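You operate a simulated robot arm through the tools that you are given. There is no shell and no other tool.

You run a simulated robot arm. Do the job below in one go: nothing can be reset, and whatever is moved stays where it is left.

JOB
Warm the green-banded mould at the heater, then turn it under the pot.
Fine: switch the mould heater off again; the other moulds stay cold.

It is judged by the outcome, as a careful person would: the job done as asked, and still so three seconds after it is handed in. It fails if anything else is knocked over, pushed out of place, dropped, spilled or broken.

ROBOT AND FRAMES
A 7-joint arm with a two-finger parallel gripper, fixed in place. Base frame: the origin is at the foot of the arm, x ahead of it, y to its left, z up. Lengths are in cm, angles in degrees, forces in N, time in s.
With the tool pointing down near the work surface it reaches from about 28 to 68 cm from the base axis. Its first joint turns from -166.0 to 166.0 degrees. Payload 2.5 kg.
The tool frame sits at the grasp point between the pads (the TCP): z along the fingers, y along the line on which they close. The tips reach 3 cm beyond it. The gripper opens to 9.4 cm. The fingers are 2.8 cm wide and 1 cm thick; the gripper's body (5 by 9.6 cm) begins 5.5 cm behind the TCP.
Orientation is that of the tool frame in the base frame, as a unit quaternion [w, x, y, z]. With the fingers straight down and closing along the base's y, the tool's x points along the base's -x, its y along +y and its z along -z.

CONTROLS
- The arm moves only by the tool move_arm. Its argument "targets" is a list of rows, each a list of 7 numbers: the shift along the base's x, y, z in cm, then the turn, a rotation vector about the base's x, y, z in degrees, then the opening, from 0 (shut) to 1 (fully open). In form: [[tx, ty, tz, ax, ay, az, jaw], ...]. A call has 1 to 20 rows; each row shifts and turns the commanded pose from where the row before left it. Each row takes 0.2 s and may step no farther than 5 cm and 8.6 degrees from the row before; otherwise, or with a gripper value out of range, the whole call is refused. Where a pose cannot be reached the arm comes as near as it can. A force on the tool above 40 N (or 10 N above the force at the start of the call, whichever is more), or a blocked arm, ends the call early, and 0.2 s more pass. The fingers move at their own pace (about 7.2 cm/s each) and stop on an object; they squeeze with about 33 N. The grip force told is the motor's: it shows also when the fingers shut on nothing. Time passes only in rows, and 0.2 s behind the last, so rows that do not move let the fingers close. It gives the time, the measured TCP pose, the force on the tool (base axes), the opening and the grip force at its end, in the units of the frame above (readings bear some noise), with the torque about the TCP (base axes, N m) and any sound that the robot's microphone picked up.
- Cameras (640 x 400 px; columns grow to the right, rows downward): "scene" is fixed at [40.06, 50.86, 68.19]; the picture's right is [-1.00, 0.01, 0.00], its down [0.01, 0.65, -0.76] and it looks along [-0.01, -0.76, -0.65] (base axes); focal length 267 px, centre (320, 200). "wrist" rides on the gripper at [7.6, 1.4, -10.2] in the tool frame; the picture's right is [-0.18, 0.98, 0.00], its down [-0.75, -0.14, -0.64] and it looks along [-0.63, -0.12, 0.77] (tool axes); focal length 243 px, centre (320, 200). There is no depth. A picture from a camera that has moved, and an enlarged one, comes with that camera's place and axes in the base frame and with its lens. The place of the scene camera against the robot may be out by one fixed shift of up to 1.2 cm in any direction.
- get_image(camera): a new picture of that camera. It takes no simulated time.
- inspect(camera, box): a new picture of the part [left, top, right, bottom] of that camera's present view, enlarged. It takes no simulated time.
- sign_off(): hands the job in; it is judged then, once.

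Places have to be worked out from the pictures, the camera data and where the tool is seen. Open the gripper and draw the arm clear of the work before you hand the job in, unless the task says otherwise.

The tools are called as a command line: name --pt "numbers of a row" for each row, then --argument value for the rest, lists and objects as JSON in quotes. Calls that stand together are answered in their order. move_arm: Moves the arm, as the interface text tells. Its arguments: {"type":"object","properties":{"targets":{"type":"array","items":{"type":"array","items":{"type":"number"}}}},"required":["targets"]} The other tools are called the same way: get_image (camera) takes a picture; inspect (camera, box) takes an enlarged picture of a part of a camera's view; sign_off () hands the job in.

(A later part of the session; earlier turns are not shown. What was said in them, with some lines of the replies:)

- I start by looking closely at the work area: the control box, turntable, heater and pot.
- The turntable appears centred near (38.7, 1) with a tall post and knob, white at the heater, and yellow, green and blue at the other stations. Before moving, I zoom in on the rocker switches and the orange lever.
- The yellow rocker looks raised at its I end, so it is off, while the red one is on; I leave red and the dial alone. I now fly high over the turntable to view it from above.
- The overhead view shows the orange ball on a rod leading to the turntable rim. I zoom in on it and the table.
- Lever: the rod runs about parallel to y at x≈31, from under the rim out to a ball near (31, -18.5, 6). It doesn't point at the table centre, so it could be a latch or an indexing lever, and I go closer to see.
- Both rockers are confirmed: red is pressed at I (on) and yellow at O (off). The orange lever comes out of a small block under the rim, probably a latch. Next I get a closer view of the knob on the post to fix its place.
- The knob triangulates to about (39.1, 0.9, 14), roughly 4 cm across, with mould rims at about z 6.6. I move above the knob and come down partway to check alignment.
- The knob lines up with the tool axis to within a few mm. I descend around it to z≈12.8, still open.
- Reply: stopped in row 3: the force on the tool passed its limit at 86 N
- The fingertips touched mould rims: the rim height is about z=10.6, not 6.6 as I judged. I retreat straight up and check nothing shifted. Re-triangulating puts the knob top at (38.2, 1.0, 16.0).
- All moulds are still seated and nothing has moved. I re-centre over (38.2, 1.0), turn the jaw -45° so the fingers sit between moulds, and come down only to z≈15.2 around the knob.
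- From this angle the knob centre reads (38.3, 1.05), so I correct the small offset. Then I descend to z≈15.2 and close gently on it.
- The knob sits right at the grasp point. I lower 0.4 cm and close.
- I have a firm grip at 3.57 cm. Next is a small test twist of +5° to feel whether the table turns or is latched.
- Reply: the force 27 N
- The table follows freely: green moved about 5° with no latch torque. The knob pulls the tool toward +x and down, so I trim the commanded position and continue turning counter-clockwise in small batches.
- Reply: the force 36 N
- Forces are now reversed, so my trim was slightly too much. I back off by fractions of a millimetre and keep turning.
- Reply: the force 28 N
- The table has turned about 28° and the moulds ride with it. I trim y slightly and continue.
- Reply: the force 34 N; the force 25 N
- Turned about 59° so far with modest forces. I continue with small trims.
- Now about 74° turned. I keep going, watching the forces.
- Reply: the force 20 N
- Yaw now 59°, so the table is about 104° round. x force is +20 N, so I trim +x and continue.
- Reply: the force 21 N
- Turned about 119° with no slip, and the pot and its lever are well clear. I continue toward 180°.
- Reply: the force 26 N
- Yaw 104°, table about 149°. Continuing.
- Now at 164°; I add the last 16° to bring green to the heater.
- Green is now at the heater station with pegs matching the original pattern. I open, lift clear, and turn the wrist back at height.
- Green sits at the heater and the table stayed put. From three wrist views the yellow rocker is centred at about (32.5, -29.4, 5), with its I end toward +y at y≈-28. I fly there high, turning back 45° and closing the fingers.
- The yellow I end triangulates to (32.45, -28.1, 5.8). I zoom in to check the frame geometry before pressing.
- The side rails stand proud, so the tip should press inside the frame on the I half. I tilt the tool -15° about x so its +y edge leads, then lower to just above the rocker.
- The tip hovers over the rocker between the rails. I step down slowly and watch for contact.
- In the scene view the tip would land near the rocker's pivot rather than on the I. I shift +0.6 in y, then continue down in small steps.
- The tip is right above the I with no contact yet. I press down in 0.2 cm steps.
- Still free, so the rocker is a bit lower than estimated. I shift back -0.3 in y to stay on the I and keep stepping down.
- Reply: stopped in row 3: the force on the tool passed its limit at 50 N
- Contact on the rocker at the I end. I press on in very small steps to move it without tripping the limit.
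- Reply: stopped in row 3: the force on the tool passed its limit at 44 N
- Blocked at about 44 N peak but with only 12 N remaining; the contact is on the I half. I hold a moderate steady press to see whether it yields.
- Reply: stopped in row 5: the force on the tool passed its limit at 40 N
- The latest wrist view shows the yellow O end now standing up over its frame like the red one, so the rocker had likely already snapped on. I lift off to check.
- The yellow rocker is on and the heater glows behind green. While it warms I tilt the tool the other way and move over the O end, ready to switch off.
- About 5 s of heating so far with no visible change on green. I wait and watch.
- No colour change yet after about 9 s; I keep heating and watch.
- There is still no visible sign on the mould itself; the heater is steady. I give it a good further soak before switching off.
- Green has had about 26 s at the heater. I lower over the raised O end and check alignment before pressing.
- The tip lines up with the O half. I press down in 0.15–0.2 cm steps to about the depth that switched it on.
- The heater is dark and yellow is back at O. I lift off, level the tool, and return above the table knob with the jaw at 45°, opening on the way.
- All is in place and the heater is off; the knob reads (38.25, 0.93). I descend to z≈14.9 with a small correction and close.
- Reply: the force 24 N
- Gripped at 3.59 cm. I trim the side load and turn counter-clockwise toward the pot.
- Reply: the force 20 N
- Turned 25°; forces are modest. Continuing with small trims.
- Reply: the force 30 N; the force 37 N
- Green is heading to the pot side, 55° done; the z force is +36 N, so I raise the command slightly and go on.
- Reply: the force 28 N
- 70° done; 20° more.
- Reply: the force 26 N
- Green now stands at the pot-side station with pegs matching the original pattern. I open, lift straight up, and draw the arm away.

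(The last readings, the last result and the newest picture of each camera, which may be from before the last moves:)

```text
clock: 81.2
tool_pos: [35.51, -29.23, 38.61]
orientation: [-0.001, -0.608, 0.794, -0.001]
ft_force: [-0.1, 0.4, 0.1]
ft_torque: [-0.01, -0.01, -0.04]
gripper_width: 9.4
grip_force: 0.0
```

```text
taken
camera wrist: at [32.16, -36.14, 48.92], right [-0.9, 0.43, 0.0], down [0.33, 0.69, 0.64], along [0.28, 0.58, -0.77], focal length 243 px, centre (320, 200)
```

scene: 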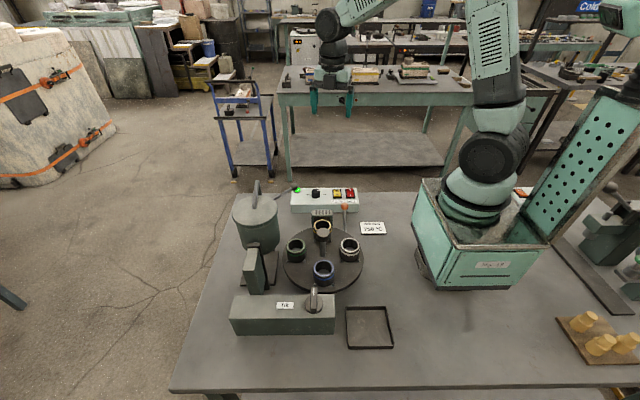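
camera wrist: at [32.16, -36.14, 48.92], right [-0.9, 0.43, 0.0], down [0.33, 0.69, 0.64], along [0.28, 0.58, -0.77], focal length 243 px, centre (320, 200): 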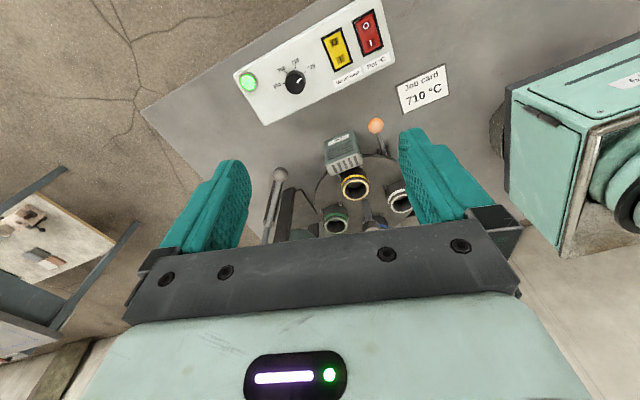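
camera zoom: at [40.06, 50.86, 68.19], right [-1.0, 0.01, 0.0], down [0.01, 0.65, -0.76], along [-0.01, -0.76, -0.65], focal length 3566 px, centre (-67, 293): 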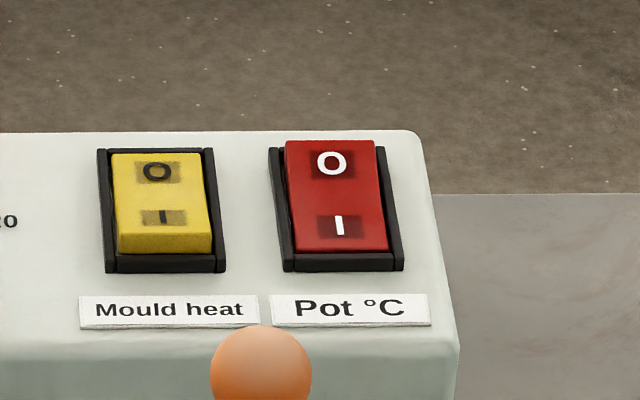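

Final check: green is at the pot station and the other three moulds are seated in their places. The mould heater is off (yellow at O, heater dark), the pot switch and dial are untouched, and the arm is open and clear, so I hand the job in.

sign_off

```text
The job is handed in.
```

The green-banded mould was heated for about 28 s and now stands under the pot. The mould heater is off again, and I handed the job in. Nothing in view shows a mould's temperature, so I can't confirm how warm it got.

- **Moulds:** I turned the table by its centre knob with the heater off, so the heater was only on while green was in front of it. The final picture shows all four moulds seated at their stations.
- **Controls:** The yellow mould-heat switch is back at O and the heater is dark. I left the pot switch, temperature dial, tilt control and orange lever alone. I never learned what the orange lever does; the table turned and stayed put without it.
- **Contact:** Early on I misjudged the mould height and brought the open fingers down onto the mould rims, with a peak of 86 N. I lifted straight off and saw no mould moved or damaged. Switching the heater on, I also pressed the switch a few times after it had already clicked over, at up to 50 N; it still worked normally afterwards.
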